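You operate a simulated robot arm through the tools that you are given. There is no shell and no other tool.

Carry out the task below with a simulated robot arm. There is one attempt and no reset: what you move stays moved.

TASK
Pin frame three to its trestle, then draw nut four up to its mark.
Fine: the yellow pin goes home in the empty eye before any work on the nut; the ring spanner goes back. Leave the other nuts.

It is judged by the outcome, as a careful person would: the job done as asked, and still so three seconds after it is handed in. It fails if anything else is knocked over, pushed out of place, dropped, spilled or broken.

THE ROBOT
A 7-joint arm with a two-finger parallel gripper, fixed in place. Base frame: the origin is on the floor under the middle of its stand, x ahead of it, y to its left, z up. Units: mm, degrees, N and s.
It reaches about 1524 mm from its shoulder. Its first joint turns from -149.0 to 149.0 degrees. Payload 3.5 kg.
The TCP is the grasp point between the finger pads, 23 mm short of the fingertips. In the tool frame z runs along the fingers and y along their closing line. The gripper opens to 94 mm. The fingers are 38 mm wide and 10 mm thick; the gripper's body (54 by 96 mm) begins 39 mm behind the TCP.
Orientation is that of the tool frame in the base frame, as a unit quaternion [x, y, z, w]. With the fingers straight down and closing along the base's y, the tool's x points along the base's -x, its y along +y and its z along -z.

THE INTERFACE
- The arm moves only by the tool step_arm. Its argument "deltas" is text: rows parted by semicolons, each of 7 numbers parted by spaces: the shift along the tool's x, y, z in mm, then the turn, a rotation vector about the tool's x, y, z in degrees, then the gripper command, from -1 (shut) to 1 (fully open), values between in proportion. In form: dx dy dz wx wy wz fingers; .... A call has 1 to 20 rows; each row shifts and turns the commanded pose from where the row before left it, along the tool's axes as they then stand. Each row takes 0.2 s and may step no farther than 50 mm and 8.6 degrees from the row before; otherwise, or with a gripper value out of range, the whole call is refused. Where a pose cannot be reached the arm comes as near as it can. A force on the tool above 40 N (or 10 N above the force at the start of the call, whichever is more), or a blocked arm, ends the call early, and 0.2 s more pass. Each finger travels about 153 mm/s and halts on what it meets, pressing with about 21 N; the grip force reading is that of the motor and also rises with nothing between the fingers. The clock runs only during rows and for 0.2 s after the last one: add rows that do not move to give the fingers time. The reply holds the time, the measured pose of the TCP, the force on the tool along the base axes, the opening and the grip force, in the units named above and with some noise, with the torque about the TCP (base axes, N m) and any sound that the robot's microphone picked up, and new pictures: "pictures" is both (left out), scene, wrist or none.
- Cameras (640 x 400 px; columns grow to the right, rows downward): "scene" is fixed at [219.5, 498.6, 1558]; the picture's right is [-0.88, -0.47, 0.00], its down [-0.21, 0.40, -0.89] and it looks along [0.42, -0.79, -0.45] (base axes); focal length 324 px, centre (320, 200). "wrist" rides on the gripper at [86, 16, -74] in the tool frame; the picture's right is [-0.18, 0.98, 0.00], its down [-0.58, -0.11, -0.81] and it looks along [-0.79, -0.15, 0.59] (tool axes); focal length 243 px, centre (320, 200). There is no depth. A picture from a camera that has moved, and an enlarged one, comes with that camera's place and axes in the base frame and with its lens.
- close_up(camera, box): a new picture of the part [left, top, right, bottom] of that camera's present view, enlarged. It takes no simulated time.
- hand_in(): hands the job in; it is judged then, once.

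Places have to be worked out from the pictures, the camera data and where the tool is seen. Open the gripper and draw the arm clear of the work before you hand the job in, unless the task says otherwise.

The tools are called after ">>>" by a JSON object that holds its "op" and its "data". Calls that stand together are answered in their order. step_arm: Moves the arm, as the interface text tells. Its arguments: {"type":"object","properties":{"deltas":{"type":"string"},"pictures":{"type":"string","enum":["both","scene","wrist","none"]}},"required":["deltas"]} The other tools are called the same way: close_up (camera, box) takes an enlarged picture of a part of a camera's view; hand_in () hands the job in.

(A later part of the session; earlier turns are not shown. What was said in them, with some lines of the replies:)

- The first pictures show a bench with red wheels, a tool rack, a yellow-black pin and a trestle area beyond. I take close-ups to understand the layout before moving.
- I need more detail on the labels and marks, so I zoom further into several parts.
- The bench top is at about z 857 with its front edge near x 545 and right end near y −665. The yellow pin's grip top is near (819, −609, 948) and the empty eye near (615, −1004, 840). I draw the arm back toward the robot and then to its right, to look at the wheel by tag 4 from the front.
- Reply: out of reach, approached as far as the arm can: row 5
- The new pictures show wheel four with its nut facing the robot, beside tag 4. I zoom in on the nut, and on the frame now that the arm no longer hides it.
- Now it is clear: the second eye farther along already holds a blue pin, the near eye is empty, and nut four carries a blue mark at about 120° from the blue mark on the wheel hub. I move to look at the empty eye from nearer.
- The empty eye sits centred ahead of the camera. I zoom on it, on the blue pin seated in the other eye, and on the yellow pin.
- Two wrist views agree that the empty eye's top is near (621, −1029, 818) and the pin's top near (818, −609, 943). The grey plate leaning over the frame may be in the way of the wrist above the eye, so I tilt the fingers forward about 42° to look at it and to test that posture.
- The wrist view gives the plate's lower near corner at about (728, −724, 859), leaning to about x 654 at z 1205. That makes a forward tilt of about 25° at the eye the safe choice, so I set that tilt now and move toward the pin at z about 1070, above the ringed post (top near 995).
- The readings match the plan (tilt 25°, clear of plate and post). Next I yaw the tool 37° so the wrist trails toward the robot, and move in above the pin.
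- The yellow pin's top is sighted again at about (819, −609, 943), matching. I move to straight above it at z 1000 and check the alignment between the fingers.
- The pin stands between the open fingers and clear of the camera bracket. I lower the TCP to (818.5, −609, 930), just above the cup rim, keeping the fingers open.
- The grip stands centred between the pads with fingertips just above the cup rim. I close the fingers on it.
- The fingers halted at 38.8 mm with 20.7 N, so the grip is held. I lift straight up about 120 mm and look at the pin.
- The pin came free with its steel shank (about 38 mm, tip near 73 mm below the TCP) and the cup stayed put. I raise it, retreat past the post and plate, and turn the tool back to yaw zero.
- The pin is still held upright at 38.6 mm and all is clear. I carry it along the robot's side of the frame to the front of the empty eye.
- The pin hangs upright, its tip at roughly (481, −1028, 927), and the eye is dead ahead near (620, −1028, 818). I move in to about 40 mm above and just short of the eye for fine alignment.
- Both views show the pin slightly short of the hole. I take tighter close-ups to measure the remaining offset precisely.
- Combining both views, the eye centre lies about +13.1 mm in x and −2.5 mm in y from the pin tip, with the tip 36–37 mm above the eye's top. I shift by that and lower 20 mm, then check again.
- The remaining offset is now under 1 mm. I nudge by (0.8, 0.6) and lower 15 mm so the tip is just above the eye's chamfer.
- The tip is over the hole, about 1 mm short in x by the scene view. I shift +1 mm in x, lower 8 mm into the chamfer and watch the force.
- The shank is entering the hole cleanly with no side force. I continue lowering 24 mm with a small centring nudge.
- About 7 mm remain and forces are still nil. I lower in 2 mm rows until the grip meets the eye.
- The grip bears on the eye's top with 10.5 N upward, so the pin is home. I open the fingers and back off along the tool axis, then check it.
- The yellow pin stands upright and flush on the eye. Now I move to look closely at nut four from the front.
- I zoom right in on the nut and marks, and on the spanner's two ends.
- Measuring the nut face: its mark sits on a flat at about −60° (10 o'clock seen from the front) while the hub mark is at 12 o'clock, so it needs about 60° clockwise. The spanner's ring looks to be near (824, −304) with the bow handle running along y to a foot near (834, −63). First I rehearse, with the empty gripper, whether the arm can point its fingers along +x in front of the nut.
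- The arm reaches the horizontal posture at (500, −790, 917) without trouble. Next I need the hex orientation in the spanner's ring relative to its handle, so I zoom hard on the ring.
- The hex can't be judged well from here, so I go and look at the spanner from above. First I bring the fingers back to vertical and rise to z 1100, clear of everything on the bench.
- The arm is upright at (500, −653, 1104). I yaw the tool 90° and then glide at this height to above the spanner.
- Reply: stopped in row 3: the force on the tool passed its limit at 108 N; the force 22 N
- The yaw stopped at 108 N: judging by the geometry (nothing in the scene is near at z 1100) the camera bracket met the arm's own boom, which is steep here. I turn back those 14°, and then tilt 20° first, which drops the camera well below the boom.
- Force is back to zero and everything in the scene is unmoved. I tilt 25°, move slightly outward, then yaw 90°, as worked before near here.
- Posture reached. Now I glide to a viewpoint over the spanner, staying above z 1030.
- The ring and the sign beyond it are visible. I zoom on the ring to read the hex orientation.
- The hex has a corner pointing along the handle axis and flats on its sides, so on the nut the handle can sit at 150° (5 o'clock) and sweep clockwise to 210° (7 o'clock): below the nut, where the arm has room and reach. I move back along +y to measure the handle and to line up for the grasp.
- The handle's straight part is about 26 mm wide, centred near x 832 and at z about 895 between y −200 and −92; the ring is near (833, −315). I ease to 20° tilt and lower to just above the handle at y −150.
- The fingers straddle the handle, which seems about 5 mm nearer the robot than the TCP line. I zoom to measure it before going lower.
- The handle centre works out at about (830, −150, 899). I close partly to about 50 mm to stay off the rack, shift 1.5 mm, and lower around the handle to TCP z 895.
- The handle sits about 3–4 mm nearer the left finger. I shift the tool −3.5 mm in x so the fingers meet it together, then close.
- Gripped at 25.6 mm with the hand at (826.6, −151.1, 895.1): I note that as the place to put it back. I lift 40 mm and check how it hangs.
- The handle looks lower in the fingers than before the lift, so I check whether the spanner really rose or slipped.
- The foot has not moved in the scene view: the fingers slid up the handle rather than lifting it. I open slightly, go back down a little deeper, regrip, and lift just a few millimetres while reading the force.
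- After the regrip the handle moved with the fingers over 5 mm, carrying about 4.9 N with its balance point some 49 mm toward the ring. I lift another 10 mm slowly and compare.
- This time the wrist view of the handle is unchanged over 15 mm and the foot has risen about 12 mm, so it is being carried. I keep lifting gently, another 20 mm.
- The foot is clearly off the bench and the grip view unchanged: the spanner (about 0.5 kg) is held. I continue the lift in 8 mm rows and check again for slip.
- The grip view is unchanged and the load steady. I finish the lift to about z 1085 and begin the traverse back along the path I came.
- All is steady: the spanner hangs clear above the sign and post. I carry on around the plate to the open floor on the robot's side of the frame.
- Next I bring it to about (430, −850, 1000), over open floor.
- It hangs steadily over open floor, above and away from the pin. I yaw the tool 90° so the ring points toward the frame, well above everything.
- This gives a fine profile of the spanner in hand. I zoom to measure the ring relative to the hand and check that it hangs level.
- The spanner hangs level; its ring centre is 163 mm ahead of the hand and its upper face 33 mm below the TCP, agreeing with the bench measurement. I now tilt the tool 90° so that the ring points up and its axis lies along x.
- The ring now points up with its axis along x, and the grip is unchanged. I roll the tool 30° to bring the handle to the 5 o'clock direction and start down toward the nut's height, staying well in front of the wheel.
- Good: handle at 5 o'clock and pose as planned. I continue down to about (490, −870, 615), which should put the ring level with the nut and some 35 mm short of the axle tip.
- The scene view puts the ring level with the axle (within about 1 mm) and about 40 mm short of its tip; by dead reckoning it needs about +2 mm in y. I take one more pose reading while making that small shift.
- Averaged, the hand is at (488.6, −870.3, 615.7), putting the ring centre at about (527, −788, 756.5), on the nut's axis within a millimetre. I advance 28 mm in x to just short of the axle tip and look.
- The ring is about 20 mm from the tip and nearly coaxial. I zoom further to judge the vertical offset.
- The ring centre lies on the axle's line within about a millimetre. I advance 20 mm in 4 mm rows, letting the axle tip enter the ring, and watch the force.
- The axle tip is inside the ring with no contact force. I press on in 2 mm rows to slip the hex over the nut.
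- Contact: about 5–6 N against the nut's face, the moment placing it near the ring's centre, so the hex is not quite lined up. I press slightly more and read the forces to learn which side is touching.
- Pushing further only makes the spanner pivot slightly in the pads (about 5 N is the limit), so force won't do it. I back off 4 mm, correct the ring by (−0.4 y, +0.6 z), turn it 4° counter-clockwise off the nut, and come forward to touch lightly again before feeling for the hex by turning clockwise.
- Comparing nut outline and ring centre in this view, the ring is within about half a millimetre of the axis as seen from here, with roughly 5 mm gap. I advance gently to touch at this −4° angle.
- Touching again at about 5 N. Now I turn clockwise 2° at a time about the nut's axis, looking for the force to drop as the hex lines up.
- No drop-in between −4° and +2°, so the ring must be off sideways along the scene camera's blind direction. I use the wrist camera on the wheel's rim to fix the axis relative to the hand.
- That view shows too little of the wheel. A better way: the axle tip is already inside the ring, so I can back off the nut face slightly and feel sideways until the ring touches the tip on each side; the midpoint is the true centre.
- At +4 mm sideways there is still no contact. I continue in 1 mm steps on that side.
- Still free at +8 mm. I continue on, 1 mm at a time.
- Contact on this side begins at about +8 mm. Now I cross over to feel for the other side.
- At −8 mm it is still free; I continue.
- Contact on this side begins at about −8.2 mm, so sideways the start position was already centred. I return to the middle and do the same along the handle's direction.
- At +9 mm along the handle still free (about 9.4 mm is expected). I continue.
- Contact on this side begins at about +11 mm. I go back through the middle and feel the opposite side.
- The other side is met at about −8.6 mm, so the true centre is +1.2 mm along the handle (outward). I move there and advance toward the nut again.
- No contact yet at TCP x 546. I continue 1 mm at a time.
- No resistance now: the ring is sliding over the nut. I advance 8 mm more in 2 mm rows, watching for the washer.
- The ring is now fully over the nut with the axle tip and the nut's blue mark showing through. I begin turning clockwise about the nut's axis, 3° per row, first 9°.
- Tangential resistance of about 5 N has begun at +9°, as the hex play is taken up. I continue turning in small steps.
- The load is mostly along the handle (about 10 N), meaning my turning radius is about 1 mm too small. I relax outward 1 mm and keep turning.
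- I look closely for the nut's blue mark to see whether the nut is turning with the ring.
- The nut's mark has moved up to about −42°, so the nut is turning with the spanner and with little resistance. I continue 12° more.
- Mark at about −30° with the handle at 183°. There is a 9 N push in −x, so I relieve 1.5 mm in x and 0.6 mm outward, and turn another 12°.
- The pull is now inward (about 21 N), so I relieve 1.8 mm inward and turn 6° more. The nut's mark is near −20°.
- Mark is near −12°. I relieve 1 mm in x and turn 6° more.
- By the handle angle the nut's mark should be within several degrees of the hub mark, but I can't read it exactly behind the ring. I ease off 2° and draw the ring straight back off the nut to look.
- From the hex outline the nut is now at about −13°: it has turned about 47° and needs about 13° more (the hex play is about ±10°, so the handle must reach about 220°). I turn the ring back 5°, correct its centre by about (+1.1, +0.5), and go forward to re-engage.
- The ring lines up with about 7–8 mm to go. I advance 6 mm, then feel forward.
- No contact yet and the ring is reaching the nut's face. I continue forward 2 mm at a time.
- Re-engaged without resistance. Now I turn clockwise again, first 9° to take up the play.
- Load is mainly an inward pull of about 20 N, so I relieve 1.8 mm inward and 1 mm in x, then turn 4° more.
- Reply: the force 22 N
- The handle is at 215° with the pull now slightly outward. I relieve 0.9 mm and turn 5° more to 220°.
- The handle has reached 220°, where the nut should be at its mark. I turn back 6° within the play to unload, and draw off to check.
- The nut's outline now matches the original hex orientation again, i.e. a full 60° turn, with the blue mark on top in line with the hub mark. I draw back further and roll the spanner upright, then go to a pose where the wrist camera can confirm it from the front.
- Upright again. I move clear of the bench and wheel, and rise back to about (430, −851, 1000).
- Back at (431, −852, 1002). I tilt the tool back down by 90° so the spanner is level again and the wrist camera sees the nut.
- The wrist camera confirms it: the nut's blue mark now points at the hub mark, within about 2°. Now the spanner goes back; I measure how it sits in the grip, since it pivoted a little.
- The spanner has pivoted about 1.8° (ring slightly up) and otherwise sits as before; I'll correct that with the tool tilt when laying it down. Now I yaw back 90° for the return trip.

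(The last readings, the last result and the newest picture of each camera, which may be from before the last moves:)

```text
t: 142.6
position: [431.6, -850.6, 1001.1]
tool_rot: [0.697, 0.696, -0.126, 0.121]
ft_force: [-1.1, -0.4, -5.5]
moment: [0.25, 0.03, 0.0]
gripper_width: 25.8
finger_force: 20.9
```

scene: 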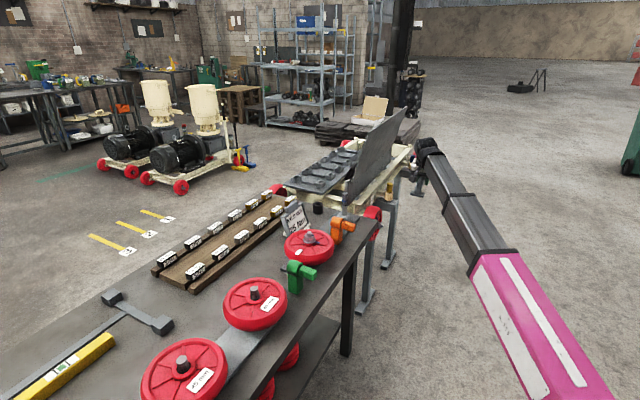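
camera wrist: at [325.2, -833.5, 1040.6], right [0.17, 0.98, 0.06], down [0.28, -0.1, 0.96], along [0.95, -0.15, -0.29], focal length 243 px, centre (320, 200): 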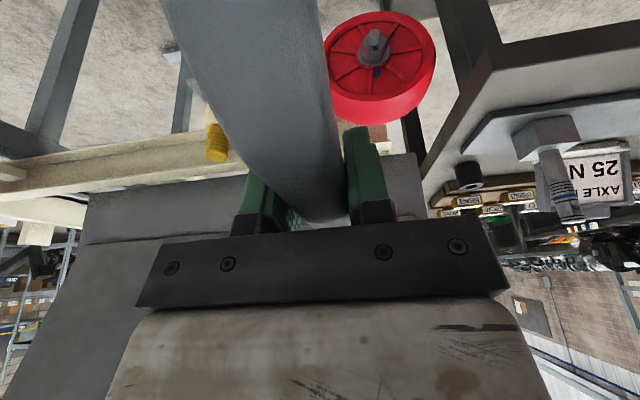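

Yaw done. I retrace the path: up and around the plate to about (595, −652, 1083).

>>> {"op": "step_arm", "data": {"deltas": "7.9 8.15 -7.25 0 0 0 -1; 15.8 16.3 -14.5 0 0 0 -1; 15.8 16.3 -14.5 0 0 0 -1; 15.8 16.3 -14.5 0 0 0 -1; 15.8 16.3 -14.5 0 0 0 -1; 15.8 16.3 -14.5 0 0 0 -1; 15.8 16.3 -14.5 0 0 0 -1; 15.8 16.3 -14.5 0 0 0 -1; 15.8 16.3 -14.5 0 0 0 -1; 15.8 16.3 -14.5 0 0 0 -1; 7.9 8.15 -7.25 0 0 0 -1; 0 0 0 0 0 0 -1", "pictures": "scene"}}

```text
t: 145.2
position: [596.1, -652.7, 1080.7]
tool_rot: [0.696, 0.696, -0.126, 0.122]
ft_force: [0.3, 1.2, -4.6]
moment: [0.24, 0.0, -0.02]
gripper_width: 25.9
finger_force: 21.6
```

scene: 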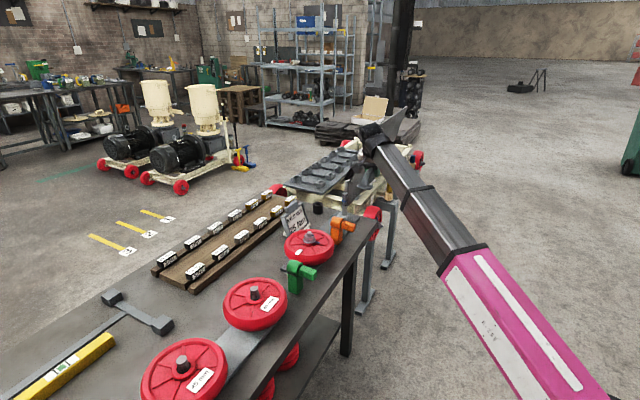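

Now the long glide over the bench to above the spanner's place.

>>> {"op": "step_arm", "data": {"deltas": "12.4 6.1 -4.6 0 0 0 -1; 24.74 12.16 -9.24 0 0 0 -1; 24.74 12.16 -9.24 0 0 0 -1; 24.74 12.16 -9.24 0 0 0 -1; 24.74 12.16 -9.24 0 0 0 -1; 24.74 12.16 -9.24 0 0 0 -1; 24.74 12.16 -9.24 0 0 0 -1; 24.74 12.16 -9.24 0 0 0 -1; 24.74 12.16 -9.24 0 0 0 -1; 24.74 12.16 -9.24 0 0 0 -1; 24.74 12.16 -9.24 0 0 0 -1; 24.74 12.16 -9.24 0 0 0 -1; 24.74 12.16 -9.24 0 0 0 -1; 24.74 12.16 -9.24 0 0 0 -1; 24.74 12.16 -9.24 0 0 0 -1; 24.74 12.16 -9.24 0 0 0 -1; 24.74 12.16 -9.24 0 0 0 -1; 24.74 12.16 -9.24 0 0 0 -1; 24.74 12.16 -9.24 0 0 0 -1; 12.4 6.1 -4.6 0 0 0 -1", "pictures": "both"}}

```text
t: 149.4
position: [827.5, -150.4, 1083.1]
tool_rot: [0.696, 0.697, -0.126, 0.122]
ft_force: [-0.2, 0.6, -5.9]
moment: [0.24, 0.0, -0.03]
gripper_width: 26.0
finger_force: 20.8
camera wrist: at [843.7, -43.5, 1121.6], right [0.98, -0.17, 0.06], down [-0.1, -0.27, 0.96], along [-0.15, -0.95, -0.28], focal length 243 px, centre (320, 200)
```

scene: 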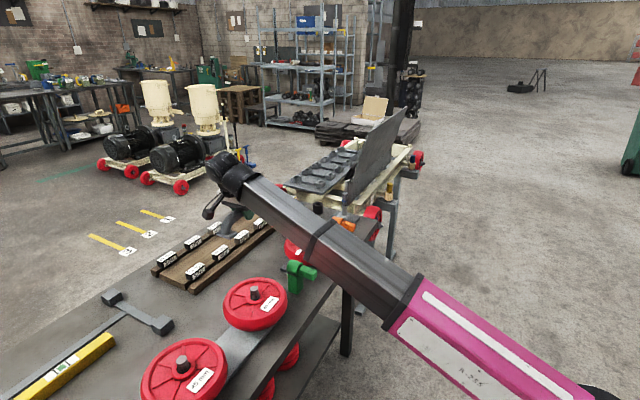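
wrist: 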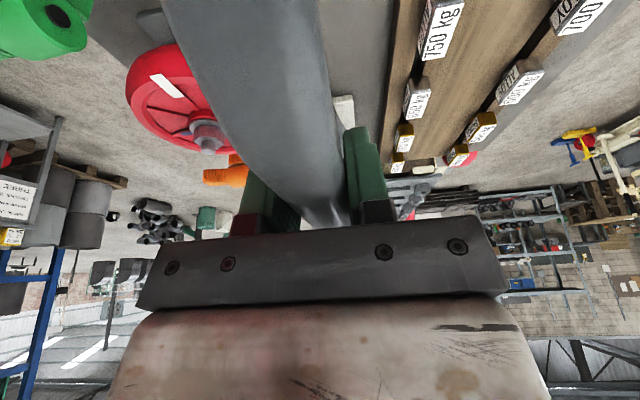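

I'm above the place at (827.5, −150.4). I tilt back 1.8° to level the spanner, and lower 150 mm.

>>> {"op": "step_arm", "data": {"deltas": "0 0 0 0 1.8 0 -1; 4.7 0 19.5 0 0 0 -1; 6.25 0 19 0 0 0 -1; 6.25 0 19 0 0 0 -1; 6.25 0 19 0 0 0 -1; 6.25 0 19 0 0 0 -1; 6.25 0 19 0 0 0 -1; 6.25 0 19 0 0 0 -1; 3.1 0 9.5 0 0 0 -1; 0 0 0 0 0 0 -1; 0 0 0 0 0 0 -1", "pictures": "both"}}

>>> {"op": "close_up", "data": {"camera": "scene", "box": [222, 250, 272, 290]}}

>>> {"op": "close_up", "data": {"camera": "scene", "box": [200, 180, 320, 300]}}

```text
t: 151.8
position: [826.4, -153.2, 932.3]
tool_rot: [0.698, 0.698, -0.115, 0.112]
ft_force: [0.5, 0.7, -5.4]
moment: [0.2, -0.01, 0.0]
gripper_width: 25.9
finger_force: 20.8
camera wrist: at [842.7, -47.8, 973.5], right [0.98, -0.17, 0.05], down [-0.1, -0.3, 0.95], along [-0.15, -0.94, -0.31], focal length 243 px, centre (320, 200)
```

scene: 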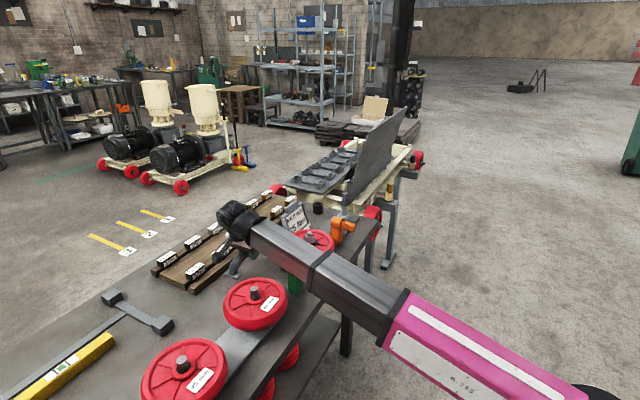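
wrist: 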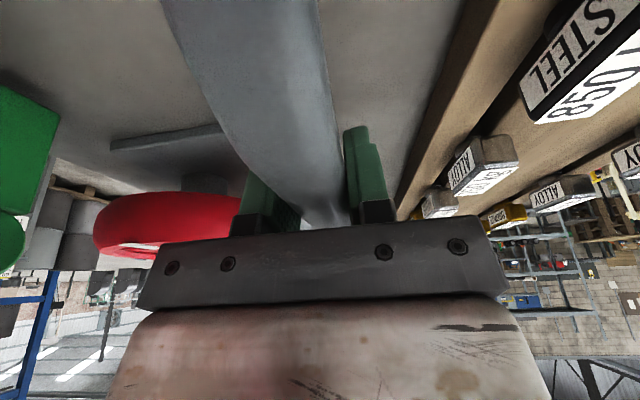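

```text
10.00 times, centred on (247, 270) of scene
camera zoom: at [219.5, 498.6, 1558.0], right [-0.88, -0.47, 0.0], down [-0.21, 0.4, -0.89], along [0.42, -0.79, -0.45], focal length 3235 px, centre (1050, -500)
```

zoom: 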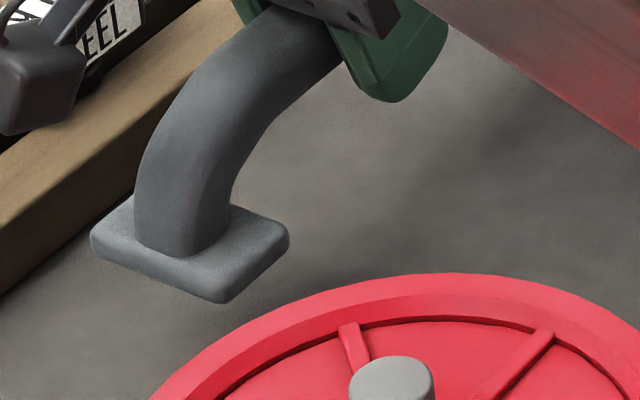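

```text
3.33 times, centred on (260, 240) of scene
camera zoom: at [219.5, 498.6, 1558.0], right [-0.88, -0.47, 0.0], down [-0.21, 0.4, -0.89], along [0.42, -0.79, -0.45], focal length 1078 px, centre (520, 67)
```

zoom: 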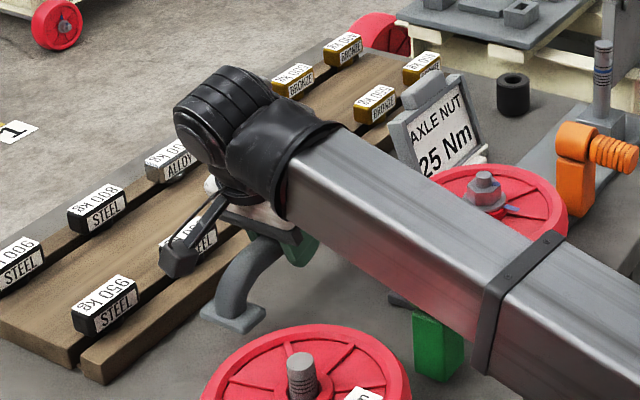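

The foot is returning to its old spot. I lower 32 mm more in 4 mm rows, then feel for the bench.

>>> {"op": "step_arm", "data": {"deltas": "1.25 0 3.8 0 0 0 -1; 1.25 0 3.8 0 0 0 -1; 1.25 0 3.8 0 0 0 -1; 1.25 0 3.8 0 0 0 -1; 1.25 0 3.8 0 0 0 -1; 1.25 0 3.8 0 0 0 -1; 1.25 0 3.8 0 0 0 -1; 1.25 0 3.8 0 0 0 -1; 0 0 0 0 0 0 -1", "pictures": "none"}}

>>> {"op": "step_arm", "data": {"deltas": "0.62 0 1.9 0 0 0 -1; 0.62 0 1.9 0 0 0 -1; 0 0 0 0 0 0 -1", "pictures": "none"}}

>>> {"op": "step_arm", "data": {"deltas": "0.62 0 1.9 0 0 0 -1; 0 0 0 0 0 0 -1", "pictures": "none"}}

>>> {"op": "close_up", "data": {"camera": "scene", "box": [222, 250, 272, 290]}}

```text
t: 153.8
position: [827.2, -152.8, 901.1]
tool_rot: [0.697, 0.699, -0.115, 0.113]
ft_force: [0.8, 0.8, -5.9]
moment: [0.23, -0.01, 0.0]
gripper_width: 25.8
finger_force: 21.5
```

```text
t: 154.6
position: [827.4, -153.8, 896.4]
tool_rot: [0.698, 0.698, -0.114, 0.111]
ft_force: [-0.5, 0.4, -4.7]
moment: [0.19, 0.0, -0.02]
gripper_width: 25.9
finger_force: 20.6
```

```text
t: 155.2
position: [827.1, -153.1, 895.2]
tool_rot: [0.698, 0.698, -0.115, 0.111]
ft_force: [-0.4, -0.5, -5.8]
moment: [0.22, 0.0, -0.01]
gripper_width: 25.9
finger_force: 22.0
```

```text
10.00 times, centred on (247, 270) of scene
camera zoom: at [219.5, 498.6, 1558.0], right [-0.88, -0.47, 0.0], down [-0.21, 0.4, -0.89], along [0.42, -0.79, -0.45], focal length 3235 px, centre (1050, -500)
```

zoom: 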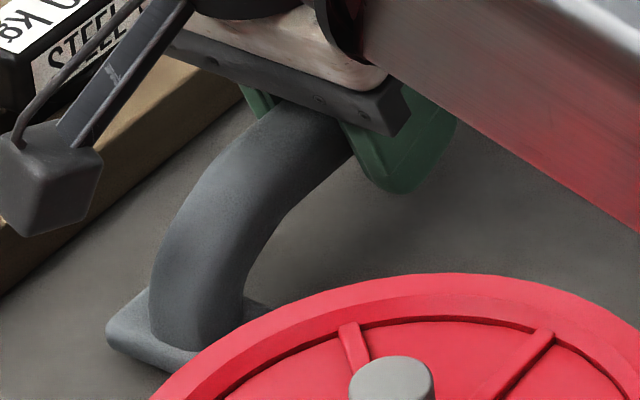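

Foot nearly down, still carrying full weight. I lower 1 mm at a time.

>>> {"op": "step_arm", "data": {"deltas": "0.31 0 0.95 0 0 0 -1; 0.31 0 0.95 0 0 0 -1; 0 0 0 0 0 0 -1", "pictures": "none"}}

>>> {"op": "step_arm", "data": {"deltas": "0.31 0 0.95 0 0 0 -1; 0 0 0 0 0 0 -1", "pictures": "none"}}

>>> {"op": "step_arm", "data": {"deltas": "0.31 0 0.95 0 0 0 -1; 0 0 0 0 0 0 -1", "pictures": "none"}}

```text
t: 156.0
position: [826.4, -153.9, 891.3]
tool_rot: [0.697, 0.698, -0.115, 0.112]
ft_force: [0.9, -0.1, -5.7]
moment: [0.2, -0.02, 0.0]
gripper_width: 26.2
finger_force: 21.5
```

```text
t: 156.6
position: [827.2, -153.3, 890.9]
tool_rot: [0.699, 0.697, -0.115, 0.111]
ft_force: [0.3, 0.3, -5.3]
moment: [0.22, 0.01, 0.01]
gripper_width: 25.7
finger_force: 20.5
```

```text
t: 157.2
position: [827.2, -154.0, 891.7]
tool_rot: [0.697, 0.699, -0.115, 0.112]
ft_force: [-0.7, -0.6, -4.8]
moment: [0.22, -0.02, 0.03]
gripper_width: 25.9
finger_force: 20.8
```

>>> {"op": "step_arm", "data": {"deltas": "0.31 0 0.95 0 0 0 -1; 0 0 0 0 0 0 -1", "pictures": "none"}}

>>> {"op": "step_arm", "data": {"deltas": "0.31 0 0.95 0 0 0 -1; 0 0 0 0 0 0 -1", "pictures": "none"}}

>>> {"op": "close_up", "data": {"camera": "scene", "box": [222, 250, 272, 290]}}

```text
t: 157.8
position: [826.7, -154.4, 888.8]
tool_rot: [0.697, 0.699, -0.114, 0.111]
ft_force: [-0.3, 0.1, -4.9]
moment: [0.22, -0.04, 0.02]
gripper_width: 26.0
finger_force: 21.7
```

```text
t: 158.4
position: [826.3, -153.3, 889.4]
tool_rot: [0.698, 0.698, -0.114, 0.112]
ft_force: [1.0, 1.2, -0.5]
moment: [-0.46, -0.08, 0.09]
gripper_width: 25.9
finger_force: 20.9
```

```text
10.00 times, centred on (247, 270) of scene
camera zoom: at [219.5, 498.6, 1558.0], right [-0.88, -0.47, 0.0], down [-0.21, 0.4, -0.89], along [0.42, -0.79, -0.45], focal length 3235 px, centre (1050, -500)
```

zoom: 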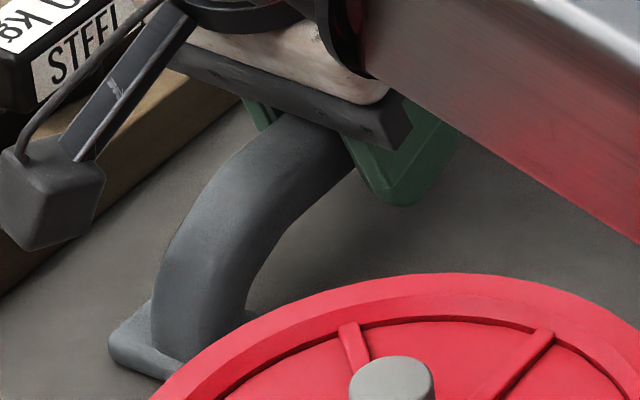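

The ring end has touched (142 mm out by the moment). I level by a half-degree and lower slightly so the foot bears too.

>>> {"op": "step_arm", "data": {"deltas": "0 0 0 0 -0.5 0 -1; 0.16 0 0.48 0 0 0 -1; 0 0 0 0 0 0 -1", "pictures": "none"}}

>>> {"op": "step_arm", "data": {"deltas": "0.16 0 0.48 0 0 0 -1; 0 0 0 0 0 0 -1", "pictures": "none"}}

>>> {"op": "step_arm", "data": {"deltas": "0.16 0 0.48 0 0 0 -1; 0 0 0 0 0 0 -1", "pictures": "wrist"}}

>>> {"op": "close_up", "data": {"camera": "scene", "box": [222, 250, 272, 290]}}

```text
t: 159.2
position: [826.2, -153.0, 888.6]
tool_rot: [0.696, 0.698, -0.117, 0.116]
ft_force: [3.7, -0.3, 7.2]
moment: [0.53, -0.46, -0.19]
gripper_width: 26.0
finger_force: 21.0
```

```text
t: 159.8
position: [826.7, -153.5, 889.2]
tool_rot: [0.698, 0.697, -0.118, 0.115]
ft_force: [4.4, -2.7, 20.3]
moment: [-0.03, -0.51, -0.27]
gripper_width: 26.0
finger_force: 21.4
```

```text
t: 160.4
position: [826.0, -154.1, 887.0]
tool_rot: [0.697, 0.698, -0.117, 0.115]
ft_force: [5.5, -1.7, 20.2]
moment: [-0.07, -0.38, -0.06]
gripper_width: 26.2
finger_force: 20.8
camera wrist: at [842.5, -47.3, 928.3], right [0.98, -0.17, 0.06], down [-0.11, -0.29, 0.95], along [-0.15, -0.94, -0.3], focal length 243 px, centre (320, 200)
```

wrist: 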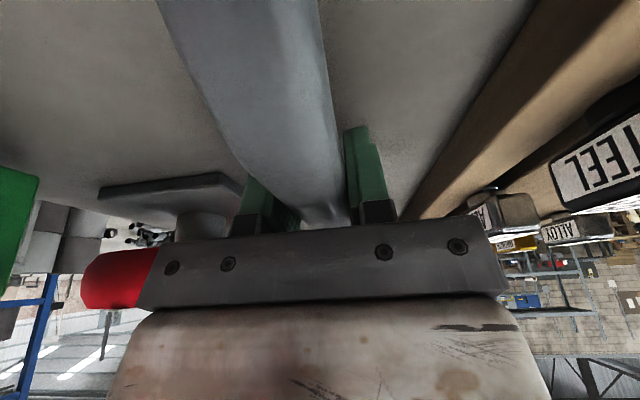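

```text
10.00 times, centred on (247, 270) of scene
camera zoom: at [219.5, 498.6, 1558.0], right [-0.88, -0.47, 0.0], down [-0.21, 0.4, -0.89], along [0.42, -0.79, -0.45], focal length 3235 px, centre (1050, -500)
```

zoom: 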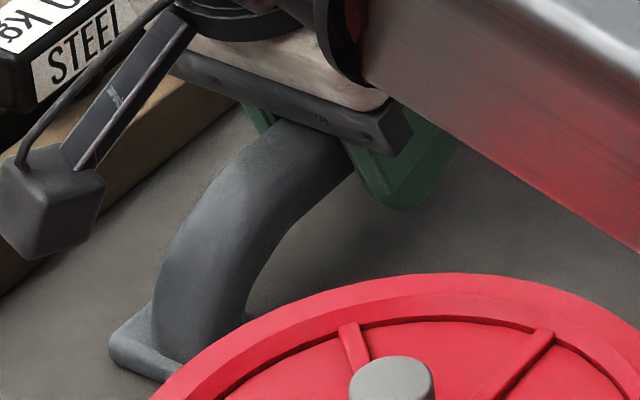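

Both ends now bear on the bench (pressing about 20 N, moment near zero). I ease up 0.8 mm to take the pressure off and open the fingers partway.

>>> {"op": "step_arm", "data": {"deltas": "-0.25 0 -0.76 0 0 0 -1; 0 0 0 0 0 0 -1; 0 0 0 0 0 0 -0.2; 0 0 0 0 0 0 0.1; 0 0 0 0 0 0 0.1; 0 0 0 0 0 0 0.1", "pictures": "both"}}

>>> {"op": "close_up", "data": {"camera": "wrist", "box": [180, 0, 480, 240]}}

```text
t: 161.8
position: [826.4, -153.9, 888.2]
tool_rot: [0.697, 0.698, -0.118, 0.115]
ft_force: [0.8, 0.2, -0.3]
moment: [0.01, 0.04, -0.01]
gripper_width: 51.7
finger_force: 0.1
camera wrist: at [842.5, -47.3, 928.8], right [0.98, -0.17, 0.06], down [-0.1, -0.29, 0.95], along [-0.15, -0.94, -0.3], focal length 243 px, centre (320, 200)
```

scene: 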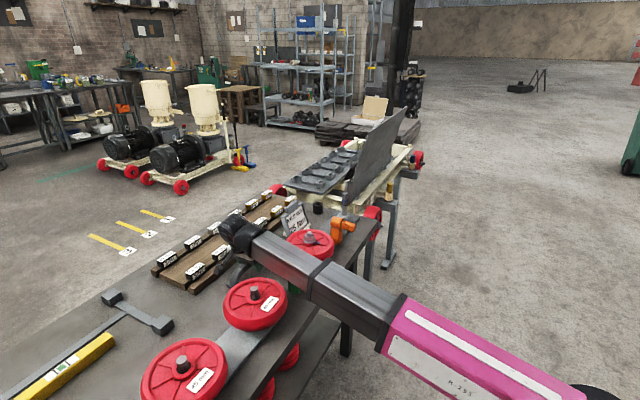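
wrist: 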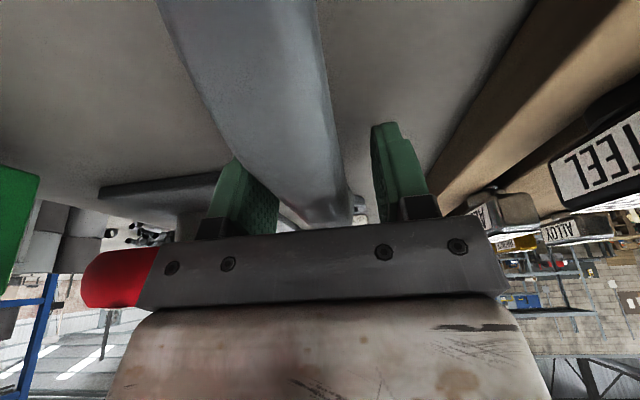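

```text
1.67 times, centred on (330, 120) of wrist
camera zoom: at [842.5, -47.3, 928.8], right [0.98, -0.17, 0.06], down [-0.1, -0.29, 0.95], along [-0.15, -0.94, -0.3], focal length 404 px, centre (303, 333)
```

zoom: 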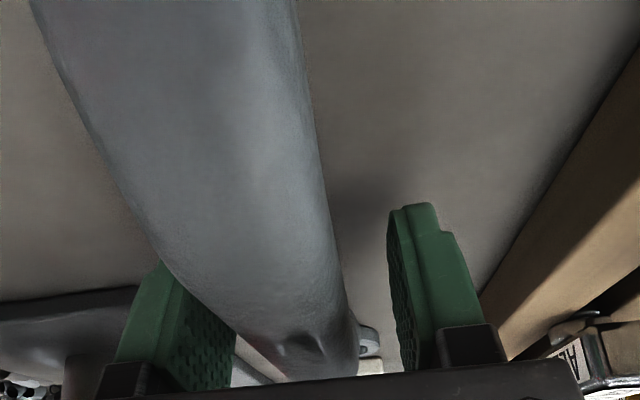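

The spanner rests on its ring and foot, free of the fingers. I rise straight up.

>>> {"op": "step_arm", "data": {"deltas": "-3.2 0 -9.47 0 0 0 0.1; -3.2 0 -9.47 0 0 0 0.1; -6.4 0 -18.9 0 0 0 0.1; -6.4 0 -18.9 0 0 0 0.1; -9.6 0 -28.4 0 0 0 0.1; -12.8 0 -37.9 0 0 0 0.1; -12.8 0 -37.9 0 0 0 0.1", "pictures": "both"}}

>>> {"op": "close_up", "data": {"camera": "scene", "box": [210, 220, 310, 300]}}

>>> {"op": "close_up", "data": {"camera": "wrist", "box": [180, 0, 480, 240]}}

```text
t: 163.4
position: [826.4, -153.6, 1056.9]
tool_rot: [0.697, 0.698, -0.117, 0.115]
ft_force: [-0.4, -0.3, 0.5]
moment: [0.0, 0.01, 0.04]
gripper_width: 51.7
finger_force: 0.1
camera wrist: at [843.2, -46.6, 1098.3], right [0.98, -0.17, 0.06], down [-0.1, -0.29, 0.95], along [-0.15, -0.94, -0.3], focal length 243 px, centre (320, 200)
```

scene: 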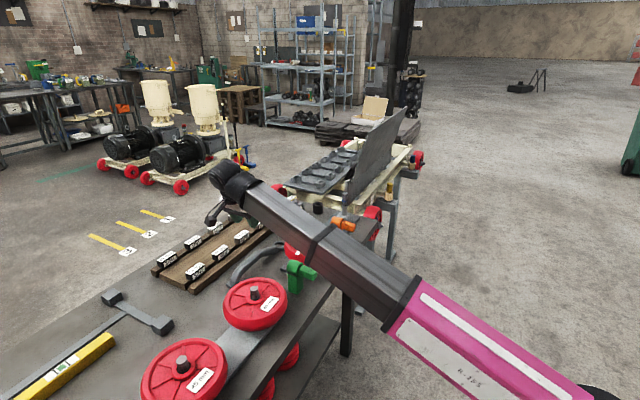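
wrist: 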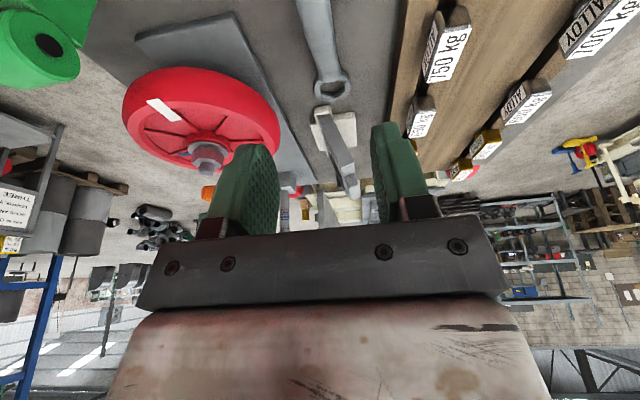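

```text
5.00 times, centred on (260, 260) of scene
camera zoom: at [219.5, 498.6, 1558.0], right [-0.88, -0.47, 0.0], down [-0.21, 0.4, -0.89], along [0.42, -0.79, -0.45], focal length 1617 px, centre (620, -100)
```

zoom: 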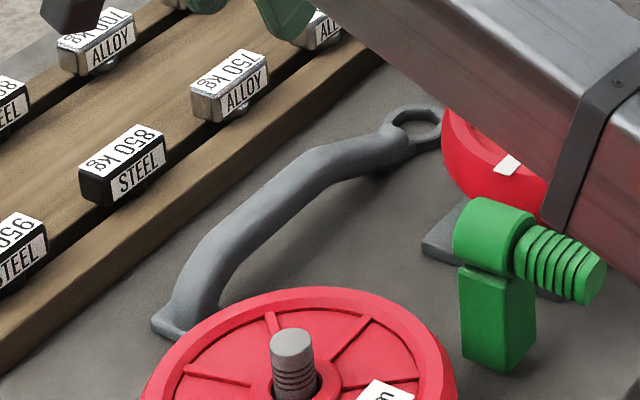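

```text
1.67 times, centred on (330, 120) of wrist
camera zoom: at [843.2, -46.6, 1098.3], right [0.98, -0.17, 0.06], down [-0.1, -0.29, 0.95], along [-0.15, -0.94, -0.3], focal length 404 px, centre (303, 333)
```

zoom: 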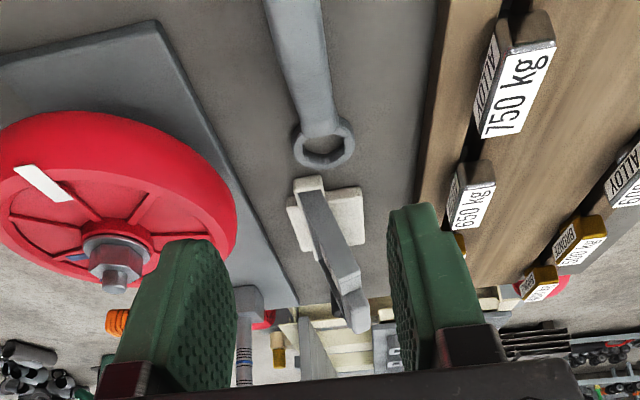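

The spanner lies back in its place within a few millimetres, touching nothing. I open the gripper fully and retrace the high path away from the bench.

>>> {"op": "step_arm", "data": {"deltas": "-8 0 -23.7 0 0 0 0.3; -40 -19.2 11.25 0 0 0 1; -40 -19.2 11.25 0 0 0 1; -40 -19.2 11.25 0 0 0 1; -40 -19.2 11.25 0 0 0 1; -40 -19.2 11.25 0 0 0 1; -40 -19.2 11.25 0 0 0 1; -40 -19.2 11.25 0 0 0 1; -40 -19.2 11.25 0 0 0 1; -40 -19.2 11.25 0 0 0 1; -40 -19.2 11.25 0 0 0 1; -40 -19.2 11.25 0 0 0 1; -39 -19.2 11.25 0 0 0 1; 0 0 0 0 0 0 1", "pictures": "both"}}

```text
t: 166.4
position: [595.9, -650.5, 1113.5]
tool_rot: [0.697, 0.698, -0.118, 0.115]
ft_force: [-0.2, -0.8, 0.5]
moment: [0.01, 0.03, 0.01]
gripper_width: 94.0
finger_force: 0.1
camera wrist: at [613.1, -543.4, 1153.5], right [0.98, -0.17, 0.06], down [-0.1, -0.29, 0.95], along [-0.15, -0.94, -0.3], focal length 243 px, centre (320, 200)
```

scene: 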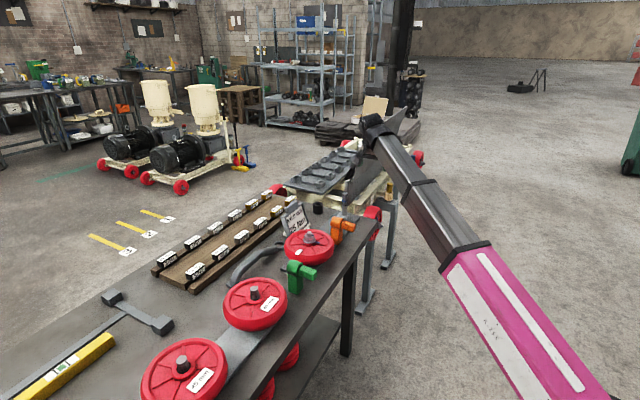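
wrist: 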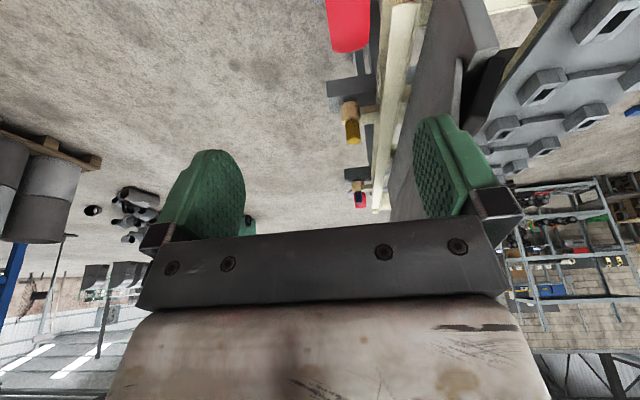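

With the view clear, I compare the spanner with the starting close-up, and check the pin and the bench.

>>> {"op": "close_up", "data": {"camera": "scene", "box": [228, 235, 288, 275]}}

>>> {"op": "close_up", "data": {"camera": "scene", "box": [268, 236, 290, 252]}}

>>> {"op": "close_up", "data": {"camera": "scene", "box": [225, 265, 265, 295]}}

>>> {"op": "close_up", "data": {"camera": "scene", "box": [260, 120, 440, 260]}}

```text
10.00 times, centred on (258, 255) of scene
camera zoom: at [219.5, 498.6, 1558.0], right [-0.88, -0.47, 0.0], down [-0.21, 0.4, -0.89], along [0.42, -0.79, -0.45], focal length 3235 px, centre (940, -350)
```

zoom: 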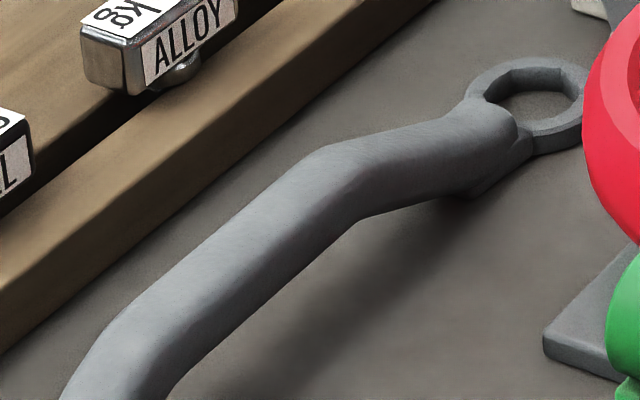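

```text
16.00 times, centred on (279, 244) of scene
camera zoom: at [219.5, 498.6, 1558.0], right [-0.88, -0.47, 0.0], down [-0.21, 0.4, -0.89], along [0.42, -0.79, -0.45], focal length 5176 px, centre (976, -504)
```

zoom: 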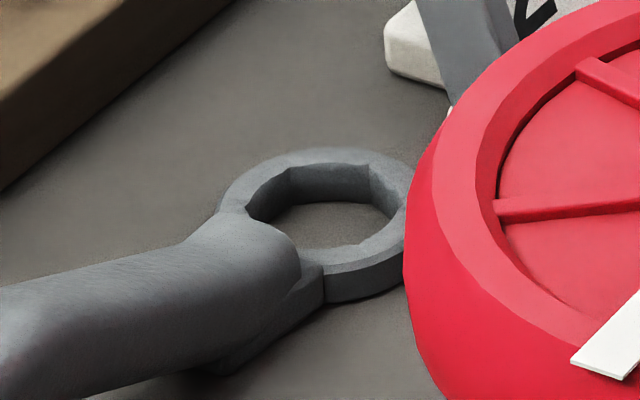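

```text
13.33 times, centred on (245, 280) of scene
camera zoom: at [219.5, 498.6, 1558.0], right [-0.88, -0.47, 0.0], down [-0.21, 0.4, -0.89], along [0.42, -0.79, -0.45], focal length 4313 px, centre (1320, -867)
```

zoom: 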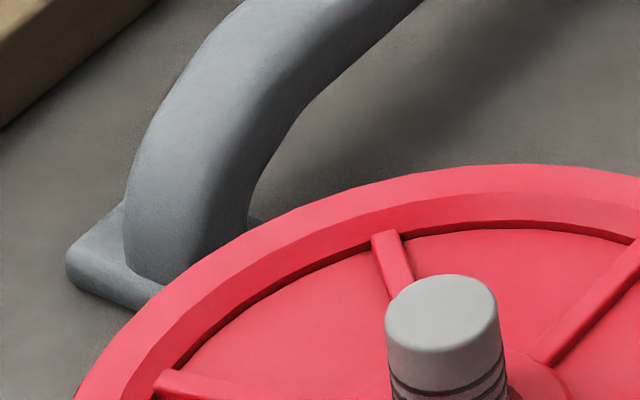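

```text
2.86 times, centred on (350, 190) of scene
camera zoom: at [219.5, 498.6, 1558.0], right [-0.88, -0.47, 0.0], down [-0.21, 0.4, -0.89], along [0.42, -0.79, -0.45], focal length 924 px, centre (234, 229)
```

zoom: 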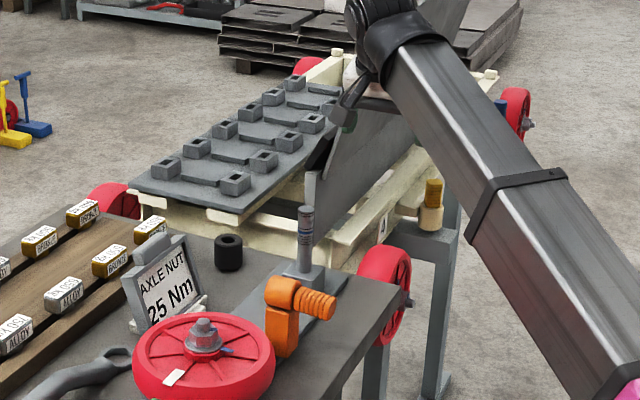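

Everything on the bench is as it was, the spanner within about 5 mm of where it lay, and the yellow pin upright in its eye. I draw the arm away over the open floor and take a last look.

>>> {"op": "step_arm", "data": {"deltas": "-25.6 -26 23.25 0 0 0 1; -25.6 -26 23.25 0 0 0 1; -25.6 -26 23.25 0 0 0 1; -25.6 -26 23.25 0 0 0 1; -25.6 -26 23.25 0 0 0 1; -25.6 -26 23.25 0 0 0 1; 0 0 0 0 0 0 1; 0 0 0 0 0 0 1", "pictures": "both"}}

>>> {"op": "close_up", "data": {"camera": "scene", "box": [310, 130, 430, 250]}}

>>> {"op": "close_up", "data": {"camera": "scene", "box": [377, 221, 384, 228]}}

>>> {"op": "close_up", "data": {"camera": "scene", "box": [378, 170, 406, 200]}}

```text
t: 168.2
position: [438.6, -840.0, 1032.3]
tool_rot: [0.697, 0.698, -0.117, 0.115]
ft_force: [-0.2, 0.6, 0.0]
moment: [-0.01, 0.01, 0.01]
gripper_width: 94.2
finger_force: 0.0
camera wrist: at [455.0, -733.9, 1073.2], right [0.98, -0.17, 0.06], down [-0.1, -0.29, 0.95], along [-0.15, -0.94, -0.3], focal length 243 px, centre (320, 200)
```

scene: 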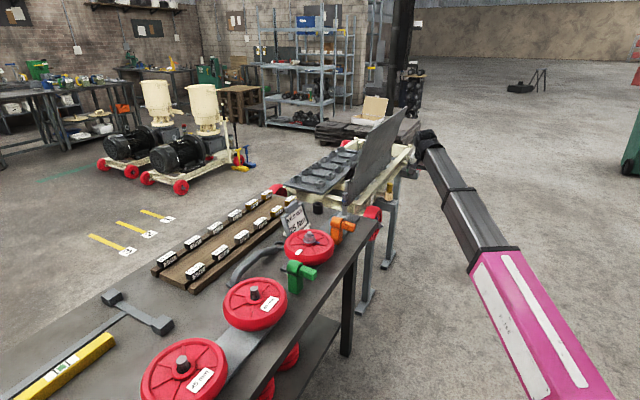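
wrist: 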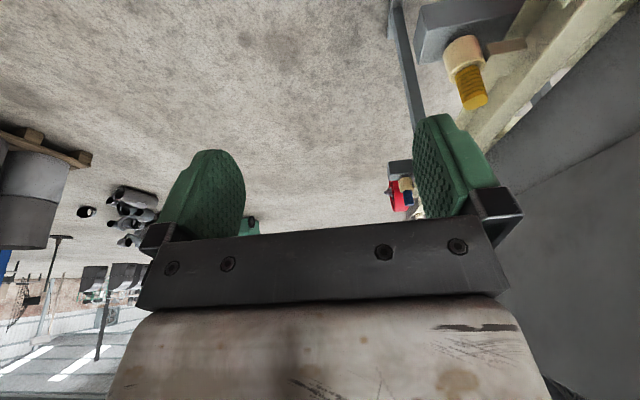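

```text
3.33 times, centred on (370, 190) of scene
camera zoom: at [219.5, 498.6, 1558.0], right [-0.88, -0.47, 0.0], down [-0.21, 0.4, -0.89], along [0.42, -0.79, -0.45], focal length 1078 px, centre (153, 233)
```

zoom: 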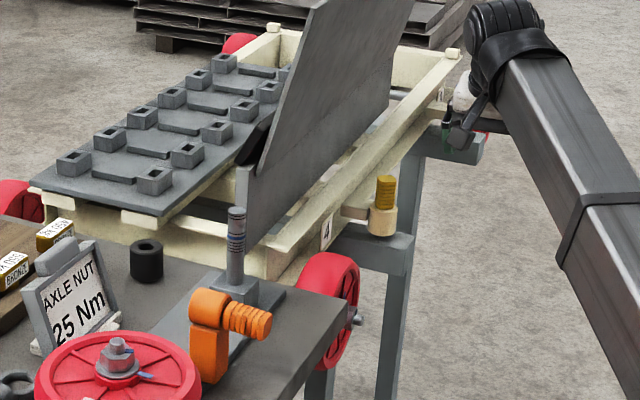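

```text
16.00 times, centred on (380, 224) of scene
camera zoom: at [219.5, 498.6, 1558.0], right [-0.88, -0.47, 0.0], down [-0.21, 0.4, -0.89], along [0.42, -0.79, -0.45], focal length 5176 px, centre (-648, -192)
```

zoom: 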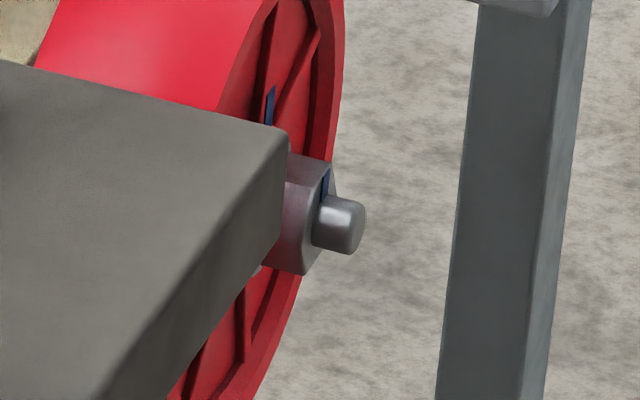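

```text
13.33 times, centred on (392, 185) of scene
camera zoom: at [219.5, 498.6, 1558.0], right [-0.88, -0.47, 0.0], down [-0.21, 0.4, -0.89], along [0.42, -0.79, -0.45], focal length 4313 px, centre (-640, 400)
```

zoom: 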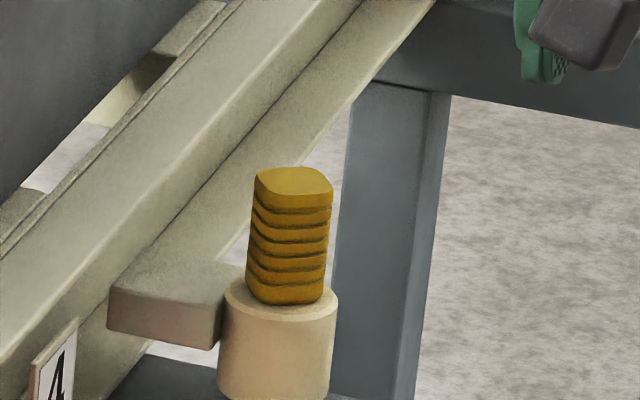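

The pin is home in its eye, nut four's mark meets the hub mark, the spanner is back in its place, and the arm is clear with the gripper open. I hand the job in.

>>> {"op": "hand_in", "data": {}}

```text
The job is handed in.
```

The job is handed in: the yellow pin is home in the empty eye on frame three, and nut four is drawn up to its mark.

- **Pin:** It went in before any work on the nut. It stands upright with its grip flush on the eye.
- **Nut four:** I turned it about 60° clockwise with the ring spanner, pulling the ring off once partway to check the angle. From the front, its blue mark meets the hub mark within about 2°.
- **Ring spanner:** It is back on the bench, resting on its ring and foot, about 5 mm from where it first lay.
- **The rest:** The other nuts were not touched, and nothing else looks moved in the last pictures. Early on, a yaw turn stopped at 108 N. I believe the camera bracket touched the arm's own boom, because nothing else was near. I backed it off.

The gripper is open and the arm is drawn clear over the open floor.
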